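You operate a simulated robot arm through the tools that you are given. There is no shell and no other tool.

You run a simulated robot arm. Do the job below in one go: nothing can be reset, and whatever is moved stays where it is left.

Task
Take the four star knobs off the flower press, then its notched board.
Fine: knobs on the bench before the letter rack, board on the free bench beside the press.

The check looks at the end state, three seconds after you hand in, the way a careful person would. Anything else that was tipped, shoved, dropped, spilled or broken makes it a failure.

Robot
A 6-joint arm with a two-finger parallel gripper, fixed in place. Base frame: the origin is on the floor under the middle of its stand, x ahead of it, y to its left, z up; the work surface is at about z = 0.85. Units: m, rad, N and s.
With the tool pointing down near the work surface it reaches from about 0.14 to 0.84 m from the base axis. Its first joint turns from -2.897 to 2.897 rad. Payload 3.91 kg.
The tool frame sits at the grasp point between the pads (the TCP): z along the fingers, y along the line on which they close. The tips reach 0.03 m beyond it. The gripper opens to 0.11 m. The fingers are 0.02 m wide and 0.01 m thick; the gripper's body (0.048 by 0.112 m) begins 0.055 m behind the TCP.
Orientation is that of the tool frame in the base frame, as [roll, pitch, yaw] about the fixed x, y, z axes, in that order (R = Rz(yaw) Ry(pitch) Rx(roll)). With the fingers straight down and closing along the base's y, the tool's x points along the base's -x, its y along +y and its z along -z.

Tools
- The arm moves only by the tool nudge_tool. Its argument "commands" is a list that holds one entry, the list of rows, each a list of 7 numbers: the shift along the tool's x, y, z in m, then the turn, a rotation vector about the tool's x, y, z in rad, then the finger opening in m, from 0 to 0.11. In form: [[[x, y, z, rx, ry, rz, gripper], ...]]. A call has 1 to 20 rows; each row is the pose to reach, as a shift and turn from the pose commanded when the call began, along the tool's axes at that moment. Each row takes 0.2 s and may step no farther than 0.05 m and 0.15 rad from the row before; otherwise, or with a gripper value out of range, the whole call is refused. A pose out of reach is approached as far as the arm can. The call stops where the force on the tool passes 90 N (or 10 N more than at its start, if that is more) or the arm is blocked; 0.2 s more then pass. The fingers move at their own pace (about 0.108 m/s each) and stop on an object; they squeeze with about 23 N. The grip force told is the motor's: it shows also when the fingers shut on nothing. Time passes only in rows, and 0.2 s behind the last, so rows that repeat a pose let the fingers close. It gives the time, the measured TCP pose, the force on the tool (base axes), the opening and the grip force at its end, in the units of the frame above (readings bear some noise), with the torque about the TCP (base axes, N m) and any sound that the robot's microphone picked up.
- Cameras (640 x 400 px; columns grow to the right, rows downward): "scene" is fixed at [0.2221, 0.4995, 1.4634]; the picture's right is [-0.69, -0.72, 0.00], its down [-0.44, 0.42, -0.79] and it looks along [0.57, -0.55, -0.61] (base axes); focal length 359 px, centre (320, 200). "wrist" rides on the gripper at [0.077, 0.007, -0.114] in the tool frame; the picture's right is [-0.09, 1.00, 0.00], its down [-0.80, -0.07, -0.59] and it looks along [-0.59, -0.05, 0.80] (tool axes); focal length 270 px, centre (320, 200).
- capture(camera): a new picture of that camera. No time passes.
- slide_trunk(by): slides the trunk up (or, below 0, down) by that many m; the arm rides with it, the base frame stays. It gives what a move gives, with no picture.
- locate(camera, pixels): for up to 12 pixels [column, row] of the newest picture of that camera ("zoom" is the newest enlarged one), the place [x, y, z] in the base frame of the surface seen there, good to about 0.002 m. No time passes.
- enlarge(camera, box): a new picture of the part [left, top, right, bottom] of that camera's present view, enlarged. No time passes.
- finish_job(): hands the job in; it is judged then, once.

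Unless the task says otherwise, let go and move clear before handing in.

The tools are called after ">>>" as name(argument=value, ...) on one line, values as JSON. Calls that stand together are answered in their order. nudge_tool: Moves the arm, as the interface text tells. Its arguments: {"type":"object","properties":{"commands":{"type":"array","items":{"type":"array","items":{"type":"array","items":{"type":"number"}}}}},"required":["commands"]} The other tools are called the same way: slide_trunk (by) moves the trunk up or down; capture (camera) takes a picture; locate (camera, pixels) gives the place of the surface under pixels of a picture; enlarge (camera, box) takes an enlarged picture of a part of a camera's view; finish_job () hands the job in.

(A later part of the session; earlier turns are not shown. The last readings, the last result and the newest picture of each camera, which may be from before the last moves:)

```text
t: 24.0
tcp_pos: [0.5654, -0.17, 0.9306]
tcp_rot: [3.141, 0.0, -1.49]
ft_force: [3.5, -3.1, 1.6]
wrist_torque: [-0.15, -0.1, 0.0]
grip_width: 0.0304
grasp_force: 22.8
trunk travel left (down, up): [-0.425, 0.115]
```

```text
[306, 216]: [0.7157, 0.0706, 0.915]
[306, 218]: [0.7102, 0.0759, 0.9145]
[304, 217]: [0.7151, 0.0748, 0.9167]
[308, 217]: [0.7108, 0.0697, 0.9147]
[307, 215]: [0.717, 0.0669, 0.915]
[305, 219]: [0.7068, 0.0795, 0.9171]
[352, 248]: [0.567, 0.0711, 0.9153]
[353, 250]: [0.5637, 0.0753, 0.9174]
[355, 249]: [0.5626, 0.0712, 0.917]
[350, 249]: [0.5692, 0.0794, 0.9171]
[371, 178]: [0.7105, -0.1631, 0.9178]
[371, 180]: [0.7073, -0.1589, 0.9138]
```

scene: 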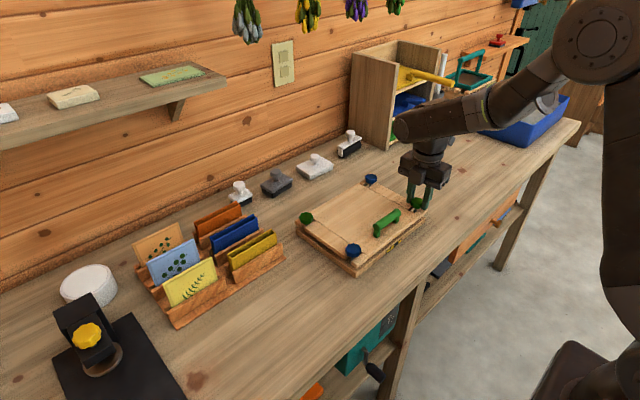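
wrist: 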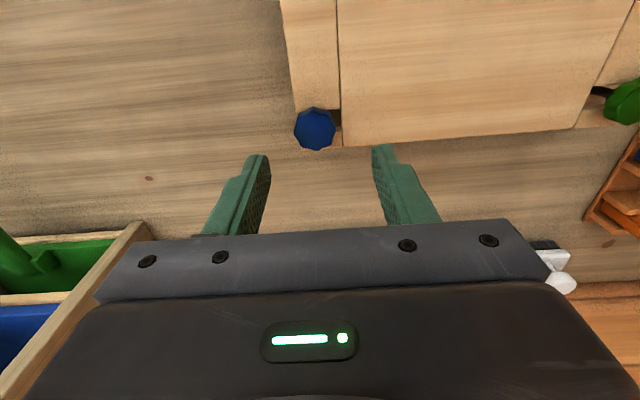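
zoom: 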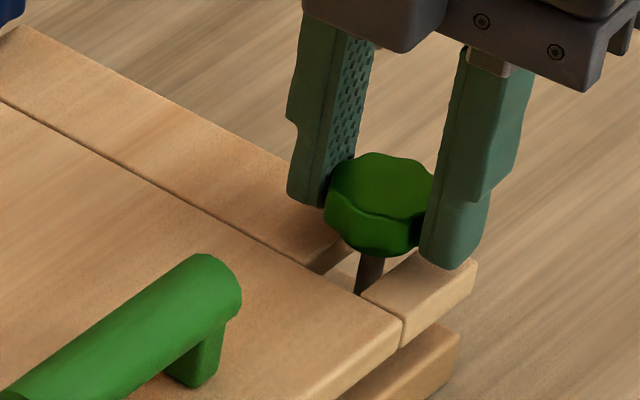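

The turned knobs average about 0.9166 against 0.9155 for the untouched one, so all rise slightly counter-clockwise. I'll release, rise and move to the far-left green knob, pre-winding the wrist past its start angle to learn its range.

>>> nudge_tool(commands=[[[0, 0, 0, 0, 0, 0, 0.06], [0, 0, 0, 0, 0, 0, 0.06], [0, 0, -0.035, 0, 0, 0, 0.06], [0, 0, -0.07, 0, 0, 0, 0.06], [-0.0142, -0.0106, -0.07, 0, 0, 0.15, 0.06], [-0.0284, -0.0211, -0.07, 0, 0, 0.3, 0.06], [-0.0426, -0.0317, -0.07, 0, 0, 0.45, 0.06], [-0.0568, -0.0422, -0.07, 0, 0, 0.6, 0.06], [-0.071, -0.0528, -0.07, 0, 0, 0.75, 0.06], [-0.0852, -0.0633, -0.07, 0, 0, 0.9, 0.06], [-0.0994, -0.0739, -0.07, 0, 0, 1.05, 0.06], [-0.1136, -0.0845, -0.07, 0, 0, 1.2, 0.06], [-0.1277, -0.095, -0.07, 0, 0, 1.35, 0.06], [-0.1419, -0.1056, -0.07, 0, 0, 1.5, 0.06], [-0.1561, -0.1161, -0.07, 0, 0, 1.65, 0.06], [-0.1703, -0.1267, -0.07, 0, 0, 1.8, 0.06], [-0.1845, -0.1372, -0.07, 0, 0, 1.95, 0.06], [-0.1987, -0.1478, -0.07, 0, 0, 2.1, 0.06], [-0.2129, -0.1583, -0.07, 0, 0, 2.25, 0.06], [-0.2271, -0.1689, -0.07, 0, 0, 2.4, 0.06]]])

>>> capture(camera="wrist")

>>> enlarge(camera="scene", box=[290, 160, 440, 280])

```text
t: 28.2
tcp_pos: [0.7153, 0.0701, 1.0011]
tcp_rot: [3.141, 0.001, 2.391]
ft_force: [-0.8, 0.2, 0.2]
wrist_torque: [-0.01, 0.04, 0.02]
grip_width: 0.0601
grasp_force: 0.0
trunk travel left (down, up): [-0.425, 0.115]
```

```text
taken
```

wrist: 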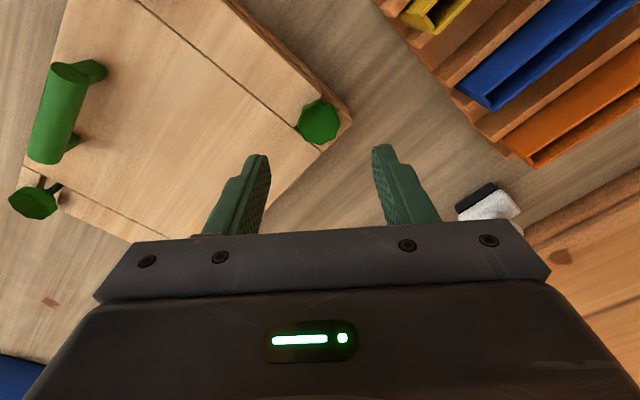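

```text
3.33 times, centred on (365, 220) of scene
```

zoom: 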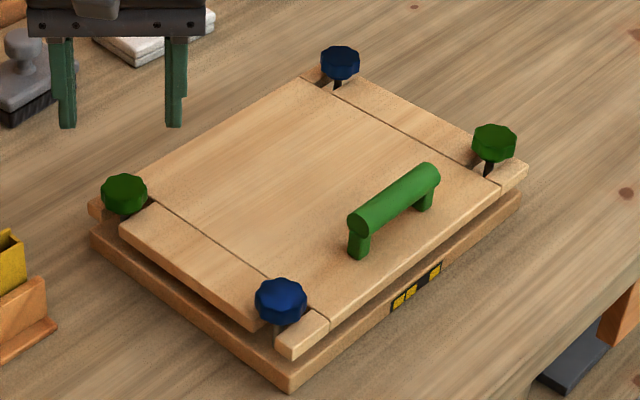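

The wrist reached yaw 2.39 without trouble. I'll pre-wind a further 0.75 rad to lengthen the stroke and check the knob centring.

>>> nudge_tool(commands=[[[0, 0, 0, 0, 0, 0.15, 0.06], [0, 0, 0, 0, 0, 0.3, 0.06], [0, 0, 0, 0, 0, 0.45, 0.06], [0, 0, 0, 0, 0, 0.6, 0.06], [0, 0, 0, 0, 0, 0.75, 0.06], [0, 0, 0, 0, 0, 0.75, 0.06]]])

>>> enlarge(camera="wrist", box=[270, 80, 370, 180])

>>> locate(camera="zoom", pixels=[[320, 180], [250, 180], [390, 180], [320, 110], [320, 240], [270, 130], [370, 130], [270, 220], [370, 220]])

```text
t: 29.6
tcp_pos: [0.7149, 0.0692, 0.9998]
tcp_rot: [3.14, 0.0, 1.641]
ft_force: [0.0, -0.5, 0.0]
wrist_torque: [0.02, 0.01, -0.01]
grip_width: 0.0599
grasp_force: 0.1
trunk travel left (down, up): [-0.425, 0.115]
```

```text
4.00 times, centred on (320, 130) of wrist
```

zoom: 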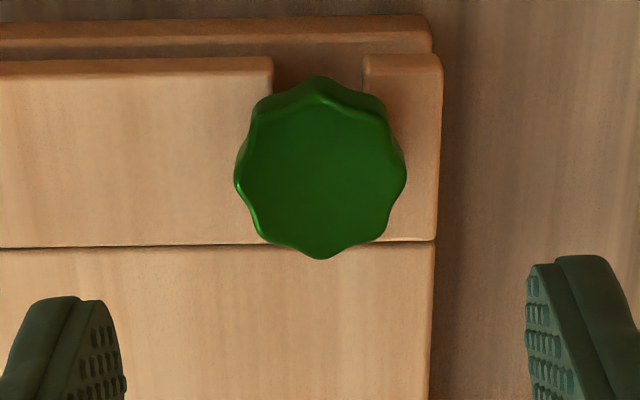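

```text
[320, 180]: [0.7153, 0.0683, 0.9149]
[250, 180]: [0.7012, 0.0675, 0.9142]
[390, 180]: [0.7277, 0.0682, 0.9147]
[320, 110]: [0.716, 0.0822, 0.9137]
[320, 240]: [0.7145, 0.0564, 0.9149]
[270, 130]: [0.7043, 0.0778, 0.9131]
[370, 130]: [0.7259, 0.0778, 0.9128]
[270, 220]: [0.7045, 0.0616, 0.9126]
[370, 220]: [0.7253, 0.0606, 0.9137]
```

The knob sits centred at about (0.715, 0.070) and the wrist reached yaw 1.64. I'll descend, close, and turn 1.5 rad counter-clockwise with a matching lift.

>>> nudge_tool(commands=[[[0, 0, 0.03, 0, 0, 0, 0.06], [0, 0, 0.055, 0, 0, 0, 0.06], [0, 0, 0.065, 0, 0, 0, 0.06], [0, 0, 0.07, 0, 0, 0, 0.06], [0, 0, 0.07, 0, 0, 0, 0.03], [0, 0, 0.07, 0, 0, 0, 0.0], [0, 0, 0.07, 0, 0, 0, 0.0], [0, 0, 0.07, 0, 0, 0, 0.0], [0, 0, 0.0699, 0, 0, -0.15, 0.0], [0, 0, 0.0698, 0, 0, -0.3, 0.0], [0, 0, 0.0697, 0, 0, -0.45, 0.0], [0, 0, 0.0696, 0, 0, -0.6, 0.0], [0, 0, 0.0695, 0, 0, -0.75, 0.0], [0, 0, 0.0694, 0, 0, -0.9, 0.0], [0, 0, 0.0693, 0, 0, -1.05, 0.0], [0, 0, 0.0692, 0, 0, -1.2, 0.0], [0, 0, 0.0691, 0, 0, -1.35, 0.0], [0, 0, 0.069, 0, 0, -1.5, 0.0]]])

>>> enlarge(camera="wrist", box=[260, 110, 380, 220])

>>> enlarge(camera="scene", box=[290, 160, 440, 280])

```text
t: 33.4
tcp_pos: [0.7159, 0.0701, 0.9318]
tcp_rot: [3.141, 0.0, -3.136]
ft_force: [5.9, 0.6, -0.2]
wrist_torque: [0.06, -0.21, -0.02]
grip_width: 0.0305
grasp_force: 23.2
trunk travel left (down, up): [-0.425, 0.115]
```

```text
3.64 times, centred on (320, 165) of wrist
```

zoom: 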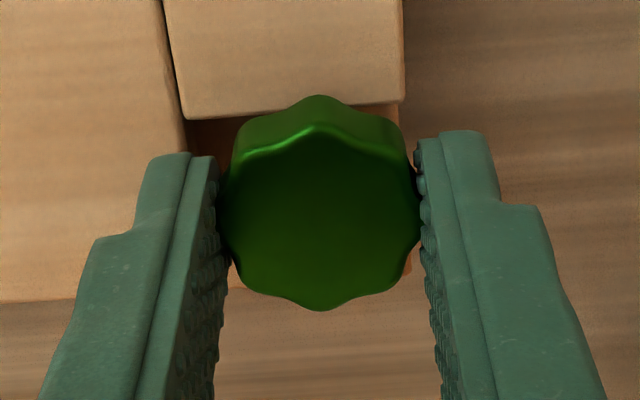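

```text
3.33 times, centred on (365, 220) of scene
```

zoom: 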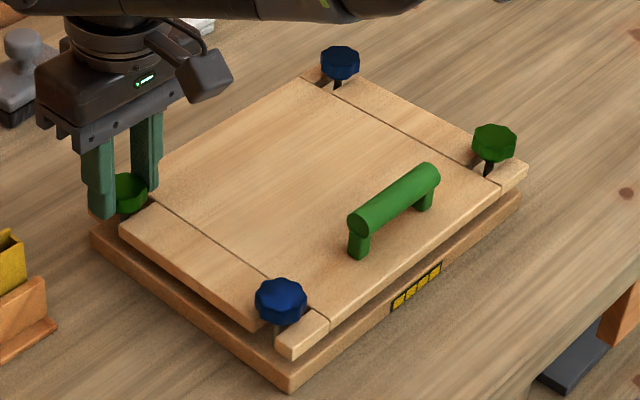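

All four segments are now yellow and the knob still turns freely. I'll continue this knob 2.4 rad more with a matching lift and watch the readings.

>>> nudge_tool(commands=[[[0, 0, -0.0001, 0, 0, -0.15, 0.0], [0, 0, -0.0002, 0, 0, -0.3, 0.0], [0, 0, -0.0003, 0, 0, -0.45, 0.0], [0, 0, -0.0004, 0, 0, -0.6, 0.0], [0, 0, -0.0005, 0, 0, -0.75, 0.0], [0, 0, -0.0006, 0, 0, -0.9, 0.0], [0, 0, -0.0007, 0, 0, -1.05, 0.0], [0, 0, -0.0008, 0, 0, -1.2, 0.0], [0, 0, -0.0009, 0, 0, -1.35, 0.0], [0, 0, -0.001, 0, 0, -1.5, 0.0], [0, 0, -0.0011, 0, 0, -1.65, 0.0], [0, 0, -0.0012, 0, 0, -1.8, 0.0], [0, 0, -0.0013, 0, 0, -1.95, 0.0], [0, 0, -0.0014, 0, 0, -2.1, 0.0], [0, 0, -0.0015, 0, 0, -2.25, 0.0], [0, 0, -0.0016, 0, 0, -2.4, 0.0]]])

>>> enlarge(camera="wrist", box=[260, 110, 380, 220])

>>> enlarge(camera="scene", box=[280, 170, 400, 280])

```text
t: 36.8
tcp_pos: [0.7144, 0.0695, 0.9326]
tcp_rot: [3.141, 0.001, -0.738]
ft_force: [-1.4, 1.9, -0.2]
wrist_torque: [0.08, 0.03, -0.02]
grip_width: 0.0303
grasp_force: 23.0
trunk travel left (down, up): [-0.425, 0.115]
```

```text
3.64 times, centred on (320, 165) of wrist
```

zoom: 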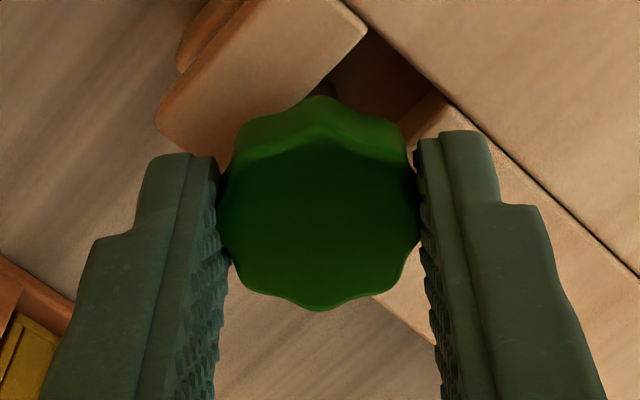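

```text
3.64 times, centred on (340, 225) of scene
```

zoom: 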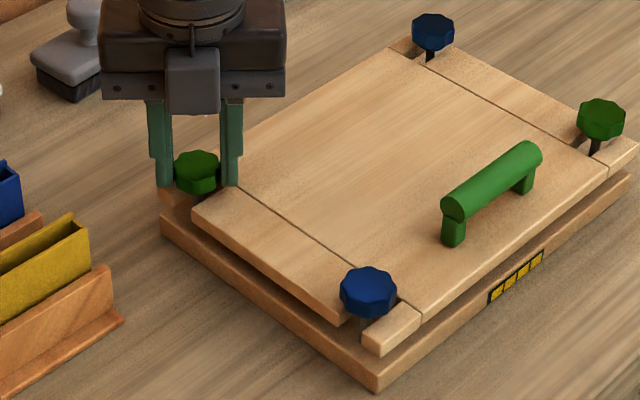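

After 3.9 rad the knob still turns with no load and force z near 0, so it may already be free. I'll test with a small straight lift of 2 mm and read force z.

>>> nudge_tool(commands=[[[0, 0, -0.001, 0, 0, 0, 0.0], [0, 0, -0.002, 0, 0, 0, 0.0], [0, 0, -0.002, 0, 0, 0, 0.0]]])

>>> enlarge(camera="scene", box=[280, 170, 400, 280])

```text
t: 37.6
tcp_pos: [0.7145, 0.0701, 0.9335]
tcp_rot: [3.14, 0.003, -0.742]
ft_force: [-4.2, 3.4, -7.6]
wrist_torque: [0.11, -0.13, 0.01]
grip_width: 0.0305
grasp_force: 23.0
trunk travel left (down, up): [-0.425, 0.115]
```

```text
3.64 times, centred on (340, 225) of scene
```

zoom: 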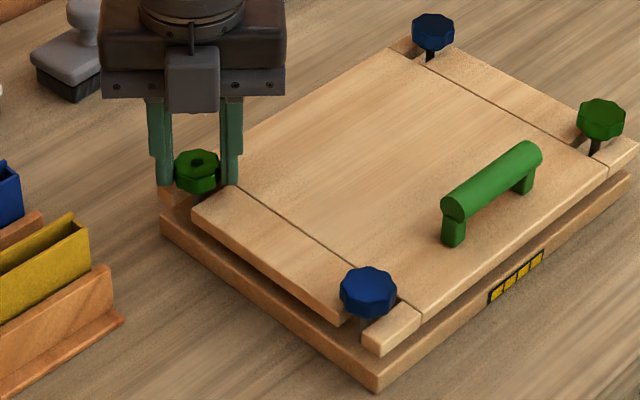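

The straight lift gave -7.6 N, so it is still threaded. I'll keep turning counter-clockwise as the wrist allows, with the lift now pre-loaded.

>>> nudge_tool(commands=[[[0, 0, 0, 0, 0, -0.15, 0.0], [0, 0, 0, 0, 0, -0.3, 0.0], [0, 0, 0, 0, 0, -0.45, 0.0], [0, 0, 0, 0, 0, -0.6, 0.0], [0, 0, 0, 0, 0, -0.75, 0.0], [0, 0, 0, 0, 0, -0.9, 0.0], [0, 0, 0, 0, 0, -1.05, 0.0], [0, 0, 0, 0, 0, -1.2, 0.0]]])

>>> enlarge(camera="scene", box=[280, 170, 400, 280])

>>> enlarge(camera="wrist", box=[260, 110, 380, 220])

```text
t: 39.4
tcp_pos: [0.7114, 0.075, 0.9342]
tcp_rot: [3.134, 0.003, 0.094]
ft_force: [-11.9, -47.4, -8.3]
wrist_torque: [-0.84, 0.38, -0.26]
grip_width: 0.0387
grasp_force: 22.9
out of reach, approached as far as the arm can: row 6, 7, 8
trunk travel left (down, up): [-0.425, 0.115]
```

```text
3.64 times, centred on (340, 225) of scene
```

zoom: 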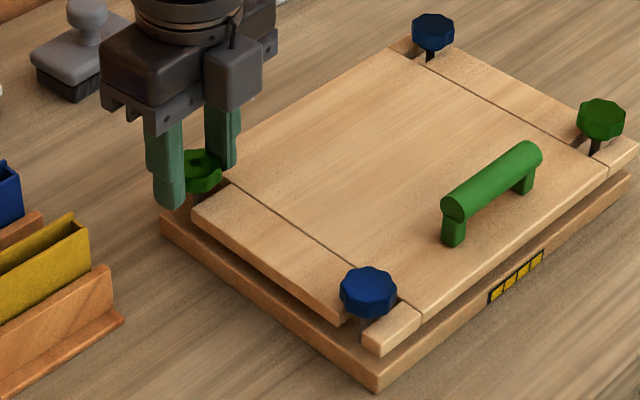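

```text
3.64 times, centred on (320, 165) of wrist
```

zoom: 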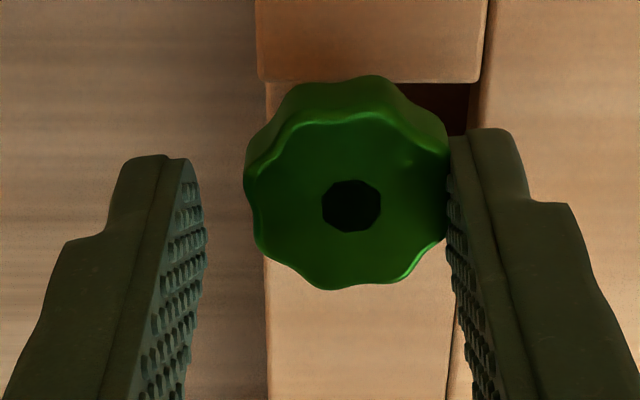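

The wrist hit its limit near yaw 0.05, the TCP was dragged off by about 5 mm, and side force reached 47 N. I'll open the fingers first, then rise straight up and check the knob and board.

>>> nudge_tool(commands=[[[0, 0, 0, 0, 0, 0, 0.07], [0, 0, 0, 0, 0, 0.15, 0.07], [0, 0, 0, 0, 0, 0.3, 0.07], [0, 0, 0, 0, 0, 0.45, 0.07], [0, 0, 0, 0, 0, 0.6, 0.07]]])

>>> enlarge(camera="wrist", box=[260, 110, 380, 220])

>>> enlarge(camera="scene", box=[280, 170, 400, 280])

```text
t: 40.6
tcp_pos: [0.7107, 0.0818, 0.9343]
tcp_rot: [3.137, -0.005, -0.504]
ft_force: [0.6, 0.7, 0.8]
wrist_torque: [0.0, 0.03, -0.04]
grip_width: 0.0698
grasp_force: 0.1
trunk travel left (down, up): [-0.425, 0.115]
```

```text
3.64 times, centred on (320, 165) of wrist
```

zoom: 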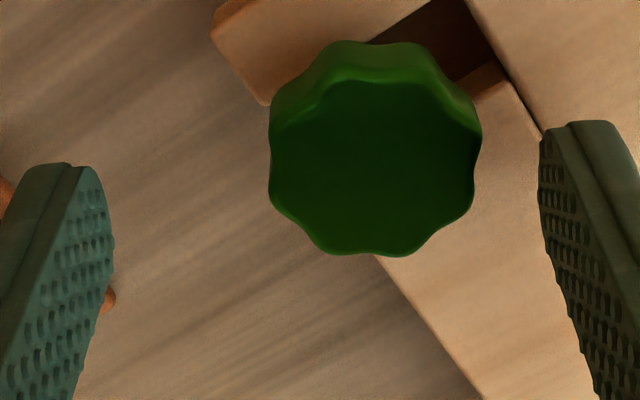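

```text
3.64 times, centred on (340, 225) of scene
```

zoom: 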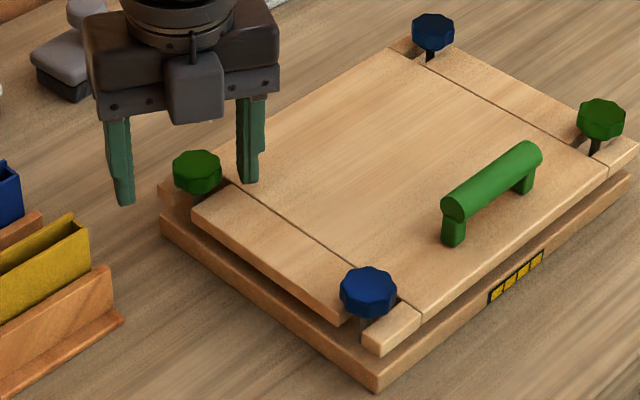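

The knob and board look undisturbed and the force is back to zero, but the TCP has drifted to (0.711, 0.082). I'll measure the knob height, then rise and rewind the wrist while recentring.

>>> locate(camera="zoom", pixels=[[197, 160], [190, 163], [205, 165], [197, 170], [185, 168], [367, 282], [432, 25], [600, 112], [595, 118], [360, 285], [375, 288], [436, 30]])

>>> nudge_tool(commands=[[[0, 0, -0.035, 0, 0, 0, 0.06], [0, 0, -0.066, 0, 0, 0, 0.06], [0, 0, -0.066, 0, 0, 0, 0.06]]])

```text
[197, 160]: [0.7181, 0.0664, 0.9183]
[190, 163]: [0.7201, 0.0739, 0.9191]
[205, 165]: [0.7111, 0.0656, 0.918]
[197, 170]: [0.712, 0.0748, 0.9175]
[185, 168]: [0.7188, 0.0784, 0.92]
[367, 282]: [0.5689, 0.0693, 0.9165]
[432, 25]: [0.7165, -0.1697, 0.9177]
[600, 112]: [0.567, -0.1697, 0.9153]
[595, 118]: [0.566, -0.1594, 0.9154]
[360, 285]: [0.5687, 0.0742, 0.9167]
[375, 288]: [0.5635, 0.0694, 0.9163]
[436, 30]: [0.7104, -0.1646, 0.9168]
```

```text
t: 41.4
tcp_pos: [0.7116, 0.0815, 1.001]
tcp_rot: [3.136, -0.005, -0.503]
ft_force: [-0.3, -0.9, 1.2]
wrist_torque: [0.01, 0.03, -0.01]
grip_width: 0.0601
grasp_force: 0.1
trunk travel left (down, up): [-0.425, 0.115]
```

The knob top is now at about 0.9186, so it has risen roughly 3.5 mm in 4.6 rad. I'll correct the tiny tilt and recentre over (0.715, 0.070).

>>> nudge_tool(commands=[[[0.0089, 0.0084, 0, 0.005, -0.005, 0, 0.06], [0.0089, 0.0084, 0, 0.005, -0.005, 0, 0.06]]])

>>> nudge_tool(commands=[[[0, 0, 0, 0, 0, 0.15, 0.06], [0, 0, 0, 0, 0, 0.3, 0.06], [0, 0, 0, 0, 0, 0.45, 0.06], [0, 0, 0, 0, 0, 0.6, 0.06], [0, 0, 0, 0, 0, 0.75, 0.06], [0, 0, 0, 0, 0, 0.9, 0.06], [0, 0, 0, 0, 0, 1.05, 0.06], [0, 0, 0, 0, 0, 1.2, 0.06], [0, 0, 0, 0, 0, 1.35, 0.06], [0, 0, 0, 0, 0, 1.5, 0.06], [0, 0, 0, 0, 0, 1.65, 0.06], [0, 0, 0, 0, 0, 1.8, 0.06], [0, 0, 0, 0, 0, 1.95, 0.06], [0, 0, 0, 0, 0, 2.1, 0.06], [0, 0, 0, 0, 0, 2.25, 0.06], [0, 0, 0, 0, 0, 2.4, 0.06], [0, 0, 0, 0, 0, 2.55, 0.06], [0, 0, 0, 0, 0, 2.7, 0.06], [0, 0, 0, 0, 0, 2.85, 0.06], [0, 0, 0, 0, 0, 3.0, 0.06]]])

>>> nudge_tool(commands=[[[0, 0, 0, 0, 0, 0.15, 0.06], [0, 0, 0, 0, 0, 0.3, 0.06], [0, 0, 0, 0, 0, 0.45, 0.06], [0, 0, 0, 0, 0, 0.6, 0.06], [0, 0, 0, 0, 0, 0.75, 0.06], [0, 0, 0, 0, 0, 0.9, 0.06], [0, 0, 0, 0, 0, 1.05, 0.06], [0, 0, 0, 0, 0, 1.2, 0.06], [0, 0, 0, 0, 0, 1.35, 0.06], [0, 0, 0, 0, 0, 1.5, 0.06], [0, 0, 0, 0, 0, 1.65, 0.06]]])

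>>> enlarge(camera="wrist", box=[270, 80, 370, 180])

```text
t: 42.0
tcp_pos: [0.7154, 0.0698, 0.9996]
tcp_rot: [3.14, 0.001, -0.502]
ft_force: [0.1, -0.4, -0.3]
wrist_torque: [-0.03, 0.0, 0.03]
grip_width: 0.0602
grasp_force: 0.0
trunk travel left (down, up): [-0.425, 0.115]
```

```text
t: 46.2
tcp_pos: [0.7144, 0.0703, 1.0004]
tcp_rot: [3.141, 0.0, 2.776]
ft_force: [-0.7, -0.2, 0.1]
wrist_torque: [0.05, -0.02, -0.01]
grip_width: 0.06
grasp_force: 0.0
trunk travel left (down, up): [-0.425, 0.115]
```

```text
t: 48.6
tcp_pos: [0.7153, 0.0705, 1.0007]
tcp_rot: [3.141, 0.001, 1.127]
ft_force: [0.0, 0.1, -0.5]
wrist_torque: [0.0, 0.02, 0.01]
grip_width: 0.0602
grasp_force: 0.1
trunk travel left (down, up): [-0.425, 0.115]
```

```text
4.00 times, centred on (320, 130) of wrist
```

zoom: 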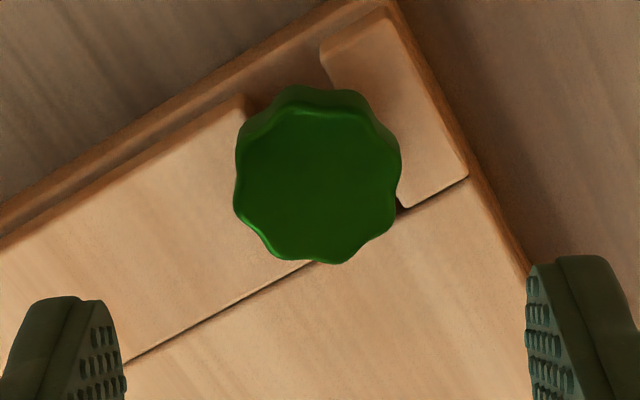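

The wrist is at yaw 1.13 and centred over the knob. I'll descend to z≈0.933, close and turn 1.8 rad counter-clockwise with a matching lift.

>>> nudge_tool(commands=[[[0, 0, 0.03, 0, 0, 0, 0.06], [0, 0, 0.055, 0, 0, 0, 0.06], [0, 0, 0.063, 0, 0, 0, 0.06], [0, 0, 0.067, 0, 0, 0, 0.06], [0, 0, 0.067, 0, 0, 0, 0.03], [0, 0, 0.067, 0, 0, 0, 0.0], [0, 0, 0.067, 0, 0, 0, 0.0], [0, 0, 0.067, 0, 0, 0, 0.0], [0, 0, 0.0669, 0, 0, -0.15, 0.0], [0, 0, 0.0668, 0, 0, -0.3, 0.0], [0, 0, 0.0667, 0, 0, -0.45, 0.0], [0, 0, 0.0666, 0, 0, -0.6, 0.0], [0, 0, 0.0665, 0, 0, -0.75, 0.0], [0, 0, 0.0664, 0, 0, -0.9, 0.0], [0, 0, 0.0663, 0, 0, -1.05, 0.0], [0, 0, 0.0661, 0, 0, -1.2, 0.0], [0, 0, 0.066, 0, 0, -1.35, 0.0], [0, 0, 0.0659, 0, 0, -1.5, 0.0], [0, 0, 0.0658, 0, 0, -1.65, 0.0], [0, 0, 0.0657, 0, 0, -1.8, 0.0]]])

>>> enlarge(camera="wrist", box=[260, 110, 380, 220])

>>> enlarge(camera="scene", box=[280, 170, 400, 280])

```text
t: 52.8
tcp_pos: [0.7161, 0.0705, 0.9358]
tcp_rot: [-3.141, 0.002, 2.931]
ft_force: [-0.2, -0.2, 0.0]
wrist_torque: [0.01, -0.03, -0.03]
grip_width: 0.0296
grasp_force: 22.9
trunk travel left (down, up): [-0.425, 0.115]
```

```text
3.64 times, centred on (320, 165) of wrist
```

zoom: 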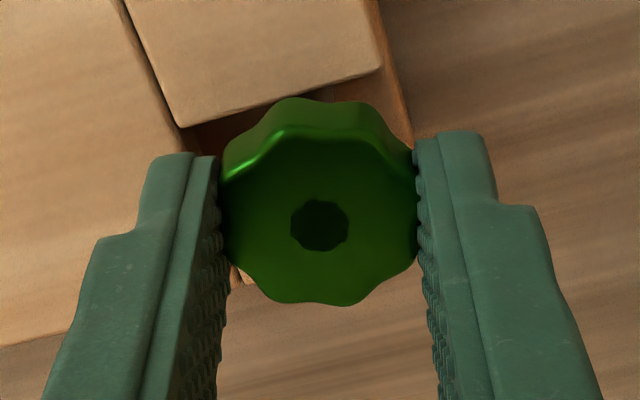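

```text
3.64 times, centred on (340, 225) of scene
```

zoom: 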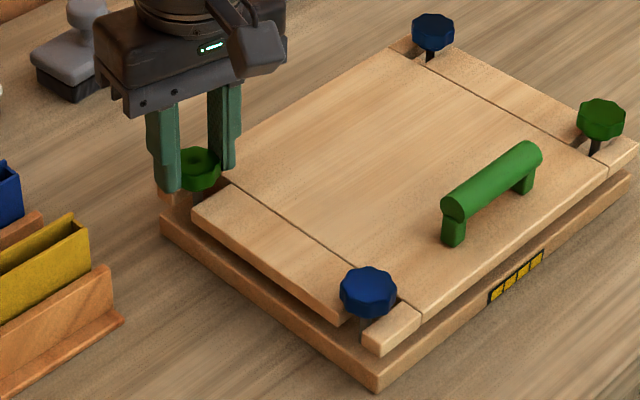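

All side forces dropped to about zero, which may mean the knob came free at about one full turn. I'll test with a 4 mm straight lift.

>>> nudge_tool(commands=[[[0, 0, -0.001, 0, 0, 0, 0.0], [0, 0, -0.0025, 0, 0, 0, 0.0], [0, 0, -0.004, 0, 0, 0, 0.0], [0, 0, -0.004, 0, 0, 0, 0.0]]])

>>> enlarge(camera="scene", box=[280, 170, 400, 280])

```text
t: 53.8
tcp_pos: [0.7159, 0.0702, 0.9392]
tcp_rot: [3.141, 0.0, 2.931]
ft_force: [-0.1, 0.2, -0.7]
wrist_torque: [-0.01, -0.03, -0.03]
grip_width: 0.0295
grasp_force: 23.0
trunk travel left (down, up): [-0.425, 0.115]
```

```text
3.64 times, centred on (340, 225) of scene
```

zoom: 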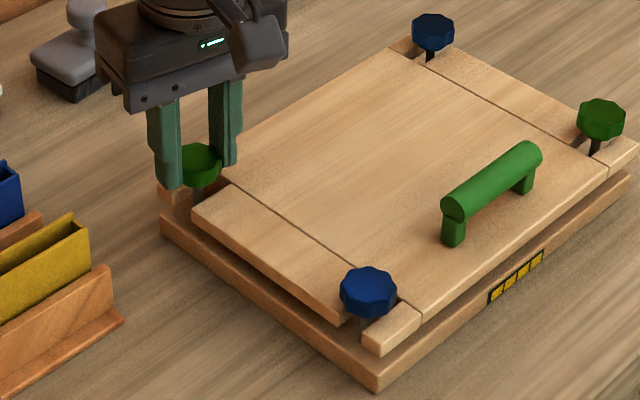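

The lift was free at -0.7 N and the knob comes with the gripper. I'll raise it straight up and see whether the stud comes too.

>>> nudge_tool(commands=[[[0, 0, -0.01, 0, 0, 0, 0.0], [0, 0, -0.02, 0, 0, 0, 0.0], [0, 0, -0.03, 0, 0, 0, 0.0], [0, 0, -0.045, 0, 0, 0, 0.0], [0, 0, -0.065, 0, 0, 0, 0.0], [0, 0, -0.085, 0, 0, 0, 0.0]]])

>>> enlarge(camera="scene", box=[280, 150, 400, 260])

>>> enlarge(camera="wrist", box=[240, 60, 400, 220])

>>> enlarge(camera="scene", box=[380, 225, 410, 255])

```text
t: 55.2
tcp_pos: [0.7159, 0.071, 1.0226]
tcp_rot: [3.141, -0.001, 2.931]
ft_force: [-0.6, 0.3, -0.2]
wrist_torque: [0.0, 0.01, 0.04]
grip_width: 0.0297
grasp_force: 23.1
trunk travel left (down, up): [-0.425, 0.115]
```

```text
3.64 times, centred on (340, 205) of scene
```

zoom: 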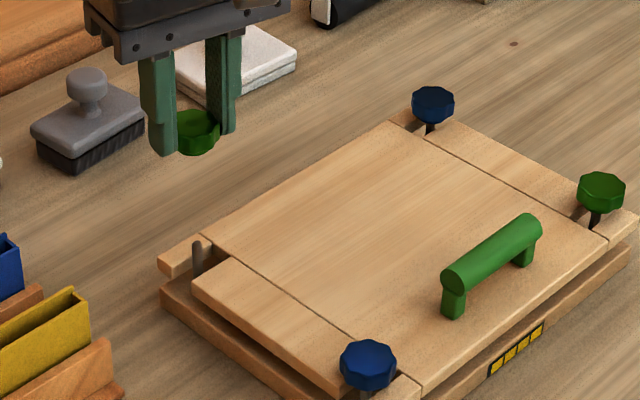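

```text
2.50 times, centred on (320, 140) of wrist
```

zoom: 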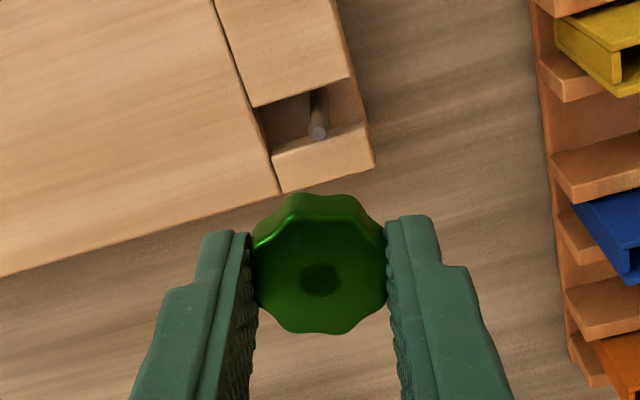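

```text
13.33 times, centred on (395, 240) of scene
```

zoom: 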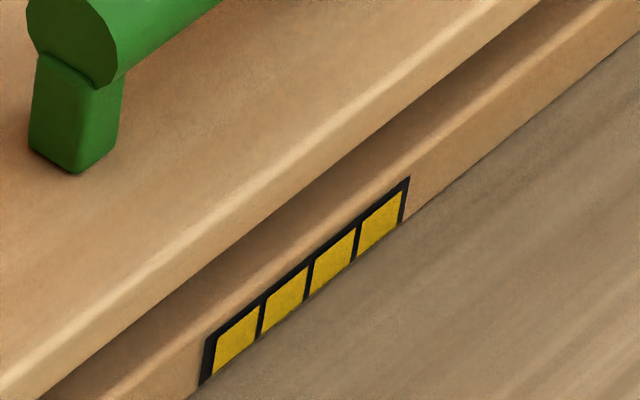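

The knob is off and the stud stays in the base. Before carrying it over I'll measure the rack, mat and bench-front limits in the scene picture.

>>> capture(camera="scene")

>>> locate(camera="scene", pixels=[[178, 327], [284, 257], [178, 332], [288, 262], [160, 228], [190, 290], [270, 235], [238, 205], [135, 316], [186, 398], [390, 297], [250, 340]])

>>> enlarge(camera="scene", box=[310, 160, 360, 200])

```text
taken
```

scene: 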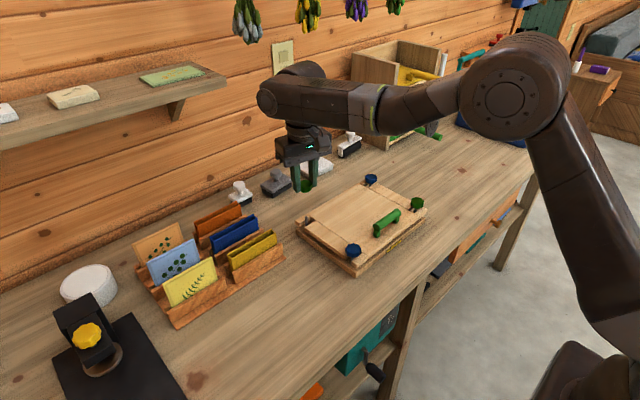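

```text
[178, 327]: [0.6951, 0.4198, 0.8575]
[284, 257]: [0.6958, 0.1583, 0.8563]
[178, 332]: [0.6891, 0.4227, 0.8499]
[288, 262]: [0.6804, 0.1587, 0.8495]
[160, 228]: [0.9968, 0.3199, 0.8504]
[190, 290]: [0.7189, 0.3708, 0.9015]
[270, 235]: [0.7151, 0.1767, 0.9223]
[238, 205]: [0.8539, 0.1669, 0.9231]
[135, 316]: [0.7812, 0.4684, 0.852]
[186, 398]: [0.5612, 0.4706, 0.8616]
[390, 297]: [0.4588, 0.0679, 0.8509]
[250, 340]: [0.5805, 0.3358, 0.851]
```

```text
10.00 times, centred on (335, 180) of scene
```

zoom: 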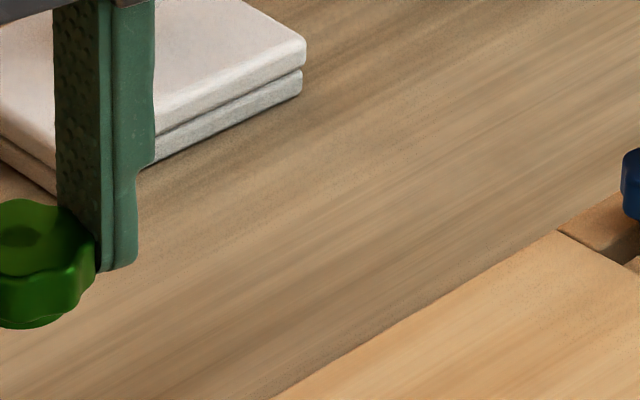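

The rack's front edge is at x≈0.69 (y 0.16 to 0.42), the mat starts at y≈0.46, and the bench front is at about x≈0.45. I'll place the knobs in a row at x≈0.60, carrying the first to (0.60, 0.37) and stopping just above the bench.

>>> nudge_tool(commands=[[[0.022, 0.0336, 0, 0, 0, -0.05, 0.0], [0.044, 0.0672, 0, 0, 0, -0.1, 0.0], [0.066, 0.1008, 0, 0, 0, -0.15, 0.0], [0.088, 0.1344, 0, 0, 0, -0.21, 0.0], [0.11, 0.1679, 0, 0, 0, -0.21, 0.0], [0.132, 0.2015, 0, 0, 0, -0.21, 0.0], [0.154, 0.2351, 0, 0, 0, -0.21, 0.0], [0.176, 0.2687, 0, 0, 0, -0.21, 0.0], [0.176, 0.2687, 0.04, 0, 0, -0.21, 0.0], [0.176, 0.2687, 0.08, 0, 0, -0.21, 0.0], [0.176, 0.2687, 0.11, 0, 0, -0.21, 0.0], [0.176, 0.2687, 0.127, 0, 0, -0.21, 0.0], [0.176, 0.2687, 0.127, 0, 0, -0.21, 0.0]]])

>>> capture(camera="scene")

>>> enlarge(camera="scene", box=[200, 300, 270, 350])

>>> capture(camera="wrist")

```text
t: 58.0
tcp_pos: [0.6003, 0.3711, 0.8957]
tcp_rot: [-3.141, 0.0, 3.139]
ft_force: [-0.1, -0.1, -0.3]
wrist_torque: [-0.02, 0.04, 0.01]
grip_width: 0.0294
grasp_force: 23.4
trunk travel left (down, up): [-0.425, 0.115]
```

```text
taken
```

scene: 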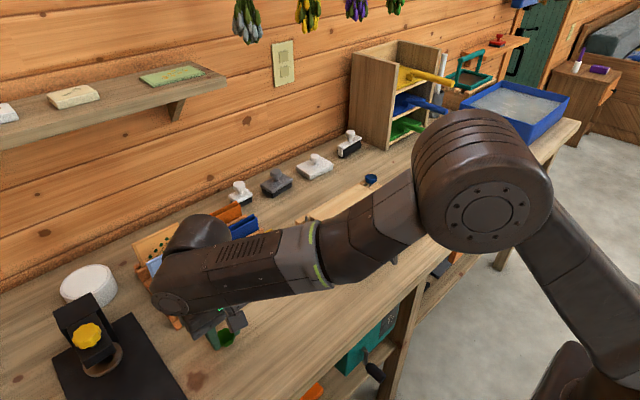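

```text
8.00 times, centred on (235, 325) of scene
```

zoom: 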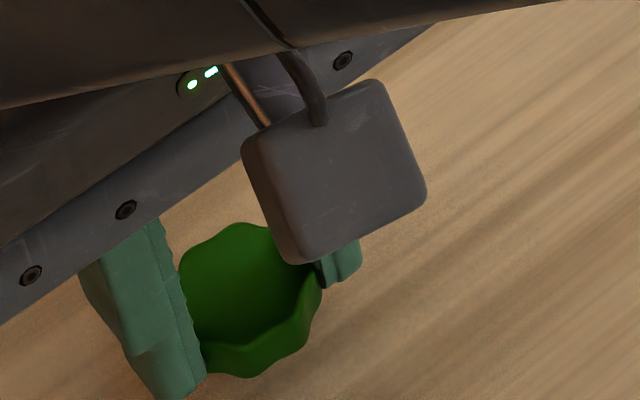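

```text
taken
```

wrist: 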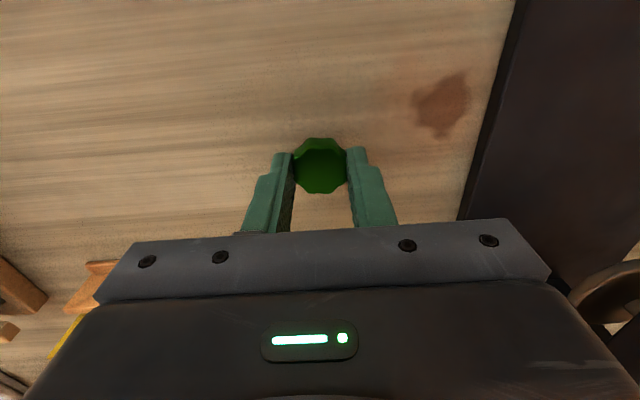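

The knob hangs clear above the bench, with the mat and rack well away. I'll lower in small steps and feel for contact.

>>> nudge_tool(commands=[[[0, 0, 0.004, 0, 0, 0, 0.0], [0, 0, 0.007, 0, 0, 0, 0.0], [0, 0, 0.007, 0, 0, 0, 0.0]]])

>>> nudge_tool(commands=[[[0, 0, 0.001, 0, 0, 0, 0.0], [0, 0, 0.002, 0, 0, 0, 0.0]]])

```text
t: 58.8
tcp_pos: [0.6003, 0.3698, 0.8898]
tcp_rot: [-3.14, 0.0, 3.14]
ft_force: [-0.6, 0.0, 0.4]
wrist_torque: [0.0, -0.03, -0.03]
grip_width: 0.0294
grasp_force: 23.5
trunk travel left (down, up): [-0.425, 0.115]
```

```text
t: 59.4
tcp_pos: [0.6008, 0.3697, 0.887]
tcp_rot: [-3.139, 0.0, 3.139]
ft_force: [-0.1, 0.7, -0.1]
wrist_torque: [-0.01, 0.04, 0.03]
grip_width: 0.0291
grasp_force: 23.2
trunk travel left (down, up): [-0.425, 0.115]
```

No contact yet at z≈0.887. I'll continue down in small steps.

>>> nudge_tool(commands=[[[0, 0, 0.001, 0, 0, 0, 0.0], [0, 0, 0.002, 0, 0, 0, 0.0]]])

>>> nudge_tool(commands=[[[0, 0, 0.0005, 0, 0, 0, 0.0], [0, 0, 0.001, 0, 0, 0, 0.0]]])

>>> enlarge(camera="scene", box=[200, 315, 256, 355])

```text
t: 60.0
tcp_pos: [0.6007, 0.3707, 0.8851]
tcp_rot: [-3.142, 0.0, 3.14]
ft_force: [0.4, -0.1, -0.3]
wrist_torque: [0.01, -0.02, 0.0]
grip_width: 0.0289
grasp_force: 22.4
trunk travel left (down, up): [-0.425, 0.115]
```

```text
t: 60.6
tcp_pos: [0.5998, 0.3708, 0.8843]
tcp_rot: [-3.141, -0.001, 3.139]
ft_force: [0.0, -0.2, -0.1]
wrist_torque: [0.0, 0.01, 0.0]
grip_width: 0.0289
grasp_force: 22.5
trunk travel left (down, up): [-0.425, 0.115]
```

```text
10.00 times, centred on (228, 335) of scene
```

zoom: 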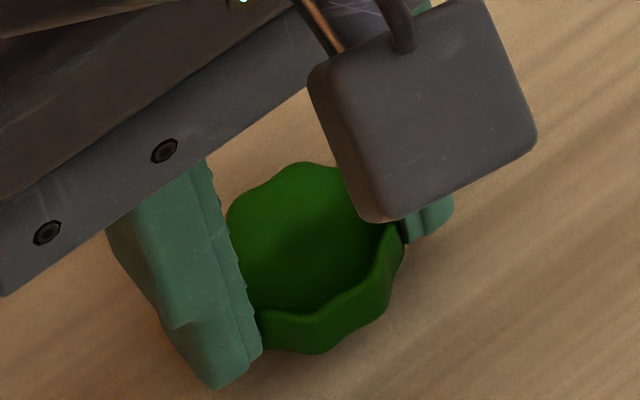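

Still no contact at z≈0.8847. I'll locate the knob's top and the nearby bench to see how much gap remains.

>>> locate(camera="zoom", pixels=[[300, 180], [290, 230], [320, 260], [300, 300], [310, 330], [310, 345], [310, 375], [400, 340], [240, 375], [280, 340]])

>>> nudge_tool(commands=[[[0, 0, 0.0005, 0, 0, 0, 0.0], [0, 0, 0.001, 0, 0, 0, 0.0]]])

```text
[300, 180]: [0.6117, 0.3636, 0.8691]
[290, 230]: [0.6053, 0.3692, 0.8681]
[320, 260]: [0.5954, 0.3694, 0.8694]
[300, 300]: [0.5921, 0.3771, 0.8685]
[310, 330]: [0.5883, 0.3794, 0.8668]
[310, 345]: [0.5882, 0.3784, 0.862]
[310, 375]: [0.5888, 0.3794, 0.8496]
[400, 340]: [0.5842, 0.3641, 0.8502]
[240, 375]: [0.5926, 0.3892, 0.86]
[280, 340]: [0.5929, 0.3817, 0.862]
```

```text
t: 61.2
tcp_pos: [0.5994, 0.3702, 0.8844]
tcp_rot: [-3.14, 0.001, 3.141]
ft_force: [0.2, 0.2, 0.6]
wrist_torque: [0.03, 0.01, 0.01]
grip_width: 0.0291
grasp_force: 23.0
trunk travel left (down, up): [-0.425, 0.115]
```

The knob top was at 0.8687 with the TCP at 0.8847, so the bottom should be within 1 to 2 mm of the bench. I'll lower another millimetre at a time.

>>> nudge_tool(commands=[[[0, 0, 0.0005, 0, 0, 0, 0.0], [0, 0, 0.001, 0, 0, 0, 0.0], [0, 0, 0.001, 0, 0, 0, 0.0]]])

>>> nudge_tool(commands=[[[0, 0, 0.0005, 0, 0, 0, 0.0], [0, 0, 0.001, 0, 0, 0, 0.0], [0, 0, 0.001, 0, 0, 0, 0.0]]])

```text
t: 62.0
tcp_pos: [0.6003, 0.3683, 0.8833]
tcp_rot: [3.141, 0.002, 3.139]
ft_force: [1.2, 1.0, 6.1]
wrist_torque: [0.02, -0.03, -0.05]
grip_width: 0.029
grasp_force: 23.0
trunk travel left (down, up): [-0.425, 0.115]
```

```text
t: 62.8
tcp_pos: [0.5998, 0.3702, 0.8837]
tcp_rot: [-3.141, 0.003, 3.141]
ft_force: [3.4, 2.5, 16.5]
wrist_torque: [0.06, -0.07, -0.11]
grip_width: 0.0287
grasp_force: 23.2
trunk travel left (down, up): [-0.425, 0.115]
```

Contact: force z rose to 6 and then 16.5 N, so the knob is on the bench. I'll back off 1 mm, open the fingers, and rise straight up.

>>> nudge_tool(commands=[[[0, 0, -0.001, 0, 0, 0, 0.0], [0, 0, -0.0013, 0, 0, 0, 0.028], [0, 0, -0.0013, 0, 0, 0, 0.035], [0, 0, -0.0013, 0, 0, 0, 0.05], [0, 0, -0.0013, 0, 0, 0, 0.06], [0, 0, -0.02, 0, 0, 0, 0.06], [0, 0, -0.05, 0, 0, 0, 0.06], [0, 0, -0.08, 0, 0, 0, 0.06], [0, 0, -0.118, 0, 0, 0, 0.06]]])

>>> capture(camera="wrist")

>>> enlarge(camera="scene", box=[190, 290, 270, 350])

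```text
t: 64.8
tcp_pos: [0.5999, 0.3686, 1.0]
tcp_rot: [-3.141, 0.002, 3.138]
ft_force: [-0.4, -1.2, 0.0]
wrist_torque: [0.03, 0.0, 0.0]
grip_width: 0.06
grasp_force: 0.2
trunk travel left (down, up): [-0.425, 0.115]
```

```text
taken
```

wrist: 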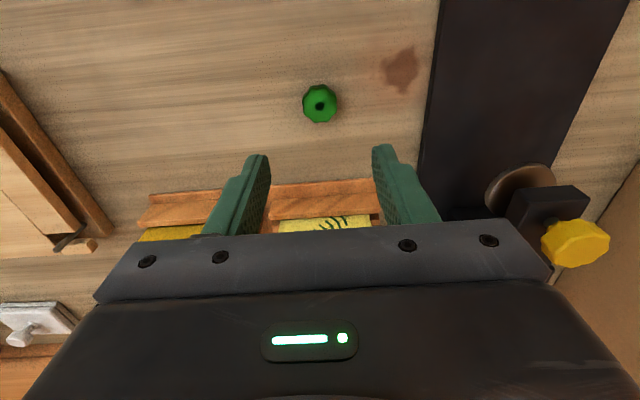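

```text
6.67 times, centred on (230, 320) of scene
```

zoom: 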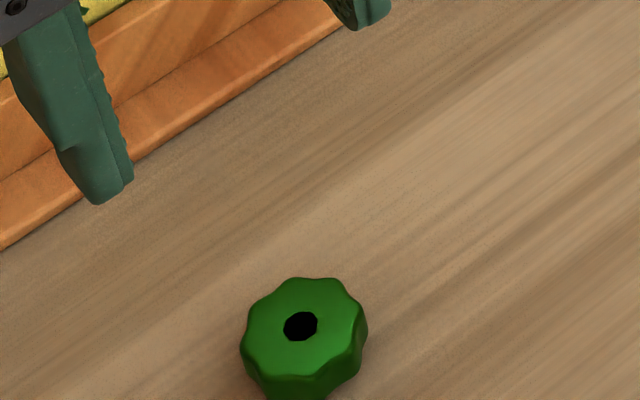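

The green knob stands upright on the bench at about (0.60, 0.37). Next I'll go back over the near-left blue knob at (0.5655, 0.070), rewinding the wrist on the way.

>>> nudge_tool(commands=[[[0.0025, -0.0214, 0, 0, 0, 0.143, 0.06], [0.005, -0.0429, 0, 0, 0, 0.286, 0.06], [0.0074, -0.0643, 0, 0, 0, 0.429, 0.06], [0.0099, -0.0857, 0, 0, 0, 0.572, 0.06], [0.0123, -0.1071, 0, 0, 0, 0.715, 0.06], [0.0148, -0.1286, 0, 0, 0, 0.858, 0.06], [0.0173, -0.15, 0, 0, 0, 1.001, 0.06], [0.0197, -0.1714, 0, 0, 0, 1.144, 0.06], [0.0222, -0.1929, 0, 0, 0, 1.287, 0.06], [0.0246, -0.2143, 0, 0, 0, 1.43, 0.06], [0.0271, -0.2357, 0, 0, 0, 1.573, 0.06], [0.0296, -0.2571, 0, 0, 0, 1.716, 0.06], [0.032, -0.2786, 0, 0, 0, 1.859, 0.06], [0.0345, -0.3, 0, 0, 0, 2.0, 0.06], [0.0345, -0.3, 0, 0, 0, 2.0, 0.06]]])

>>> enlarge(camera="wrist", box=[270, 80, 370, 180])

>>> enlarge(camera="scene", box=[190, 170, 430, 350])

```text
t: 68.0
tcp_pos: [0.5654, 0.0698, 1.0001]
tcp_rot: [3.141, -0.001, 1.138]
ft_force: [-0.6, 0.9, 0.3]
wrist_torque: [-0.01, 0.01, 0.01]
grip_width: 0.0605
grasp_force: 0.0
trunk travel left (down, up): [-0.425, 0.115]
```

```text
4.00 times, centred on (320, 130) of wrist
```

zoom: 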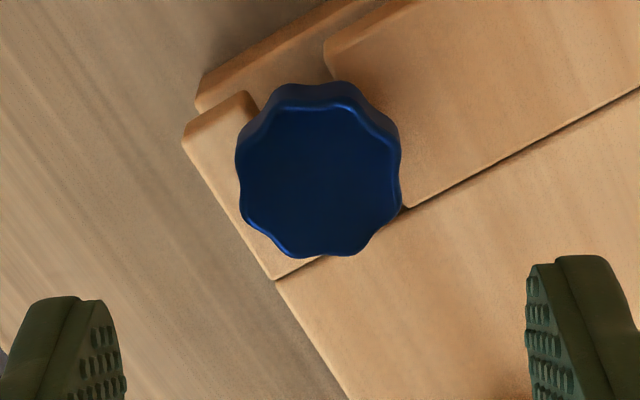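

```text
2.22 times, centred on (310, 260) of scene
```

zoom: 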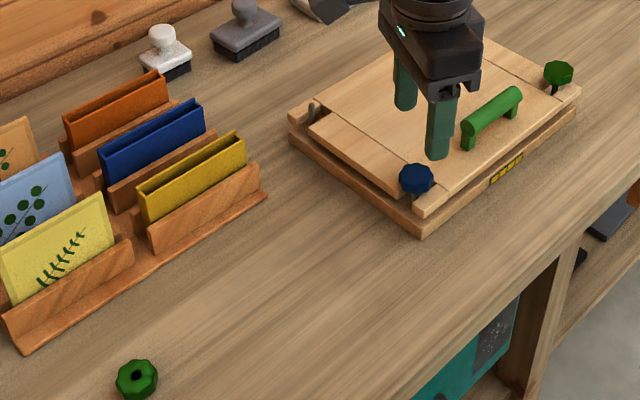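

The blue knob is centred in the wrist view. I'll descend, close, and turn 1.8 rad counter-clockwise.

>>> nudge_tool(commands=[[[0, 0, 0.03, 0, 0, 0, 0.06], [0, 0, 0.055, 0, 0, 0, 0.06], [0, 0, 0.064, 0, 0, 0, 0.06], [0, 0, 0.068, 0, 0, 0, 0.06], [0, 0, 0.068, 0, 0, 0, 0.03], [0, 0, 0.068, 0, 0, 0, 0.0], [0, 0, 0.068, 0, 0, 0, 0.0], [0, 0, 0.068, 0, 0, 0, 0.0], [0, 0, 0.0679, 0, 0, -0.15, 0.0], [0, 0, 0.0678, 0, 0, -0.3, 0.0], [0, 0, 0.0677, 0, 0, -0.45, 0.0], [0, 0, 0.0676, 0, 0, -0.6, 0.0], [0, 0, 0.0675, 0, 0, -0.75, 0.0], [0, 0, 0.0674, 0, 0, -0.9, 0.0], [0, 0, 0.0673, 0, 0, -1.05, 0.0], [0, 0, 0.0671, 0, 0, -1.2, 0.0], [0, 0, 0.067, 0, 0, -1.35, 0.0], [0, 0, 0.0669, 0, 0, -1.5, 0.0], [0, 0, 0.0668, 0, 0, -1.65, 0.0], [0, 0, 0.0667, 0, 0, -1.8, 0.0]]])

>>> enlarge(camera="wrist", box=[260, 110, 380, 220])

```text
t: 72.2
tcp_pos: [0.5655, 0.0707, 0.9337]
tcp_rot: [-3.142, -0.001, 2.943]
ft_force: [-0.1, -0.1, -0.6]
wrist_torque: [-0.01, -0.07, 0.02]
grip_width: 0.0287
grasp_force: 22.8
trunk travel left (down, up): [-0.425, 0.115]
```

```text
3.64 times, centred on (320, 165) of wrist
```

zoom: 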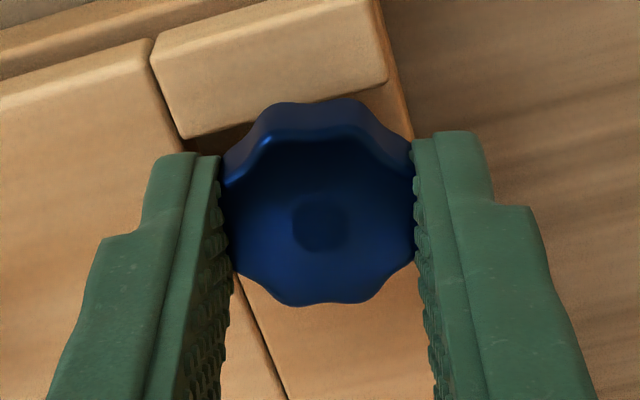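

The knob turns freely, at about 3.3 rad in total. I'll continue 3.0 rad with a matching lift.

>>> nudge_tool(commands=[[[0, 0, -0.0001, 0, 0, -0.15, 0.0], [0, 0, -0.0002, 0, 0, -0.3, 0.0], [0, 0, -0.0003, 0, 0, -0.45, 0.0], [0, 0, -0.0004, 0, 0, -0.6, 0.0], [0, 0, -0.0005, 0, 0, -0.75, 0.0], [0, 0, -0.0006, 0, 0, -0.9, 0.0], [0, 0, -0.0007, 0, 0, -1.05, 0.0], [0, 0, -0.0008, 0, 0, -1.2, 0.0], [0, 0, -0.0009, 0, 0, -1.35, 0.0], [0, 0, -0.001, 0, 0, -1.5, 0.0], [0, 0, -0.0011, 0, 0, -1.65, 0.0], [0, 0, -0.0012, 0, 0, -1.8, 0.0], [0, 0, -0.0013, 0, 0, -1.95, 0.0], [0, 0, -0.0014, 0, 0, -2.1, 0.0], [0, 0, -0.0015, 0, 0, -2.25, 0.0], [0, 0, -0.0016, 0, 0, -2.4, 0.0], [0, 0, -0.0017, 0, 0, -2.55, 0.0], [0, 0, -0.0018, 0, 0, -2.7, 0.0], [0, 0, -0.0019, 0, 0, -2.85, 0.0], [0, 0, -0.002, 0, 0, -3.0, 0.0]]])

>>> nudge_tool(commands=[[[0, 0, -0.001, 0, 0, 0, 0.0], [0, 0, -0.002, 0, 0, 0, 0.0], [0, 0, -0.002, 0, 0, 0, 0.0]]])

>>> enlarge(camera="wrist", box=[260, 110, 380, 220])

```text
t: 76.4
tcp_pos: [0.5654, 0.0701, 0.9357]
tcp_rot: [-3.14, -0.002, -0.343]
ft_force: [-0.9, 0.2, 0.4]
wrist_torque: [-0.01, 0.0, 0.01]
grip_width: 0.0285
grasp_force: 22.6
trunk travel left (down, up): [-0.425, 0.115]
```

```text
t: 77.2
tcp_pos: [0.5649, 0.0703, 0.936]
tcp_rot: [3.141, 0.001, -0.342]
ft_force: [-0.5, -0.1, -1.5]
wrist_torque: [0.03, -0.04, 0.0]
grip_width: 0.0285
grasp_force: 23.0
trunk travel left (down, up): [-0.425, 0.115]
```

```text
3.64 times, centred on (320, 165) of wrist
```

zoom: 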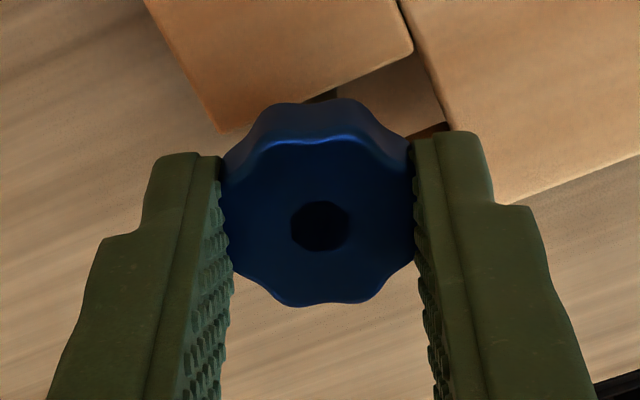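

Force z is only -1.5 N after a 2 mm lift, with 6.3 rad turned in total. I'll test a further 3 mm lift.

>>> nudge_tool(commands=[[[0, 0, -0.001, 0, 0, 0, 0.0], [0, 0, -0.002, 0, 0, 0, 0.0], [0, 0, -0.003, 0, 0, 0, 0.0], [0, 0, -0.003, 0, 0, 0, 0.0]]])

>>> enlarge(camera="scene", box=[310, 210, 400, 280])

```text
t: 78.2
tcp_pos: [0.565, 0.0698, 0.9407]
tcp_rot: [-3.14, 0.0, -0.344]
ft_force: [-0.5, 0.4, -0.7]
wrist_torque: [-0.03, 0.0, 0.0]
grip_width: 0.0281
grasp_force: 23.0
trunk travel left (down, up): [-0.425, 0.115]
```

```text
5.71 times, centred on (355, 245) of scene
```

zoom: 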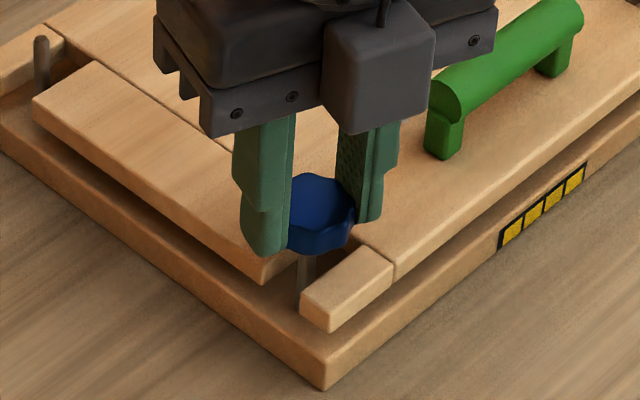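

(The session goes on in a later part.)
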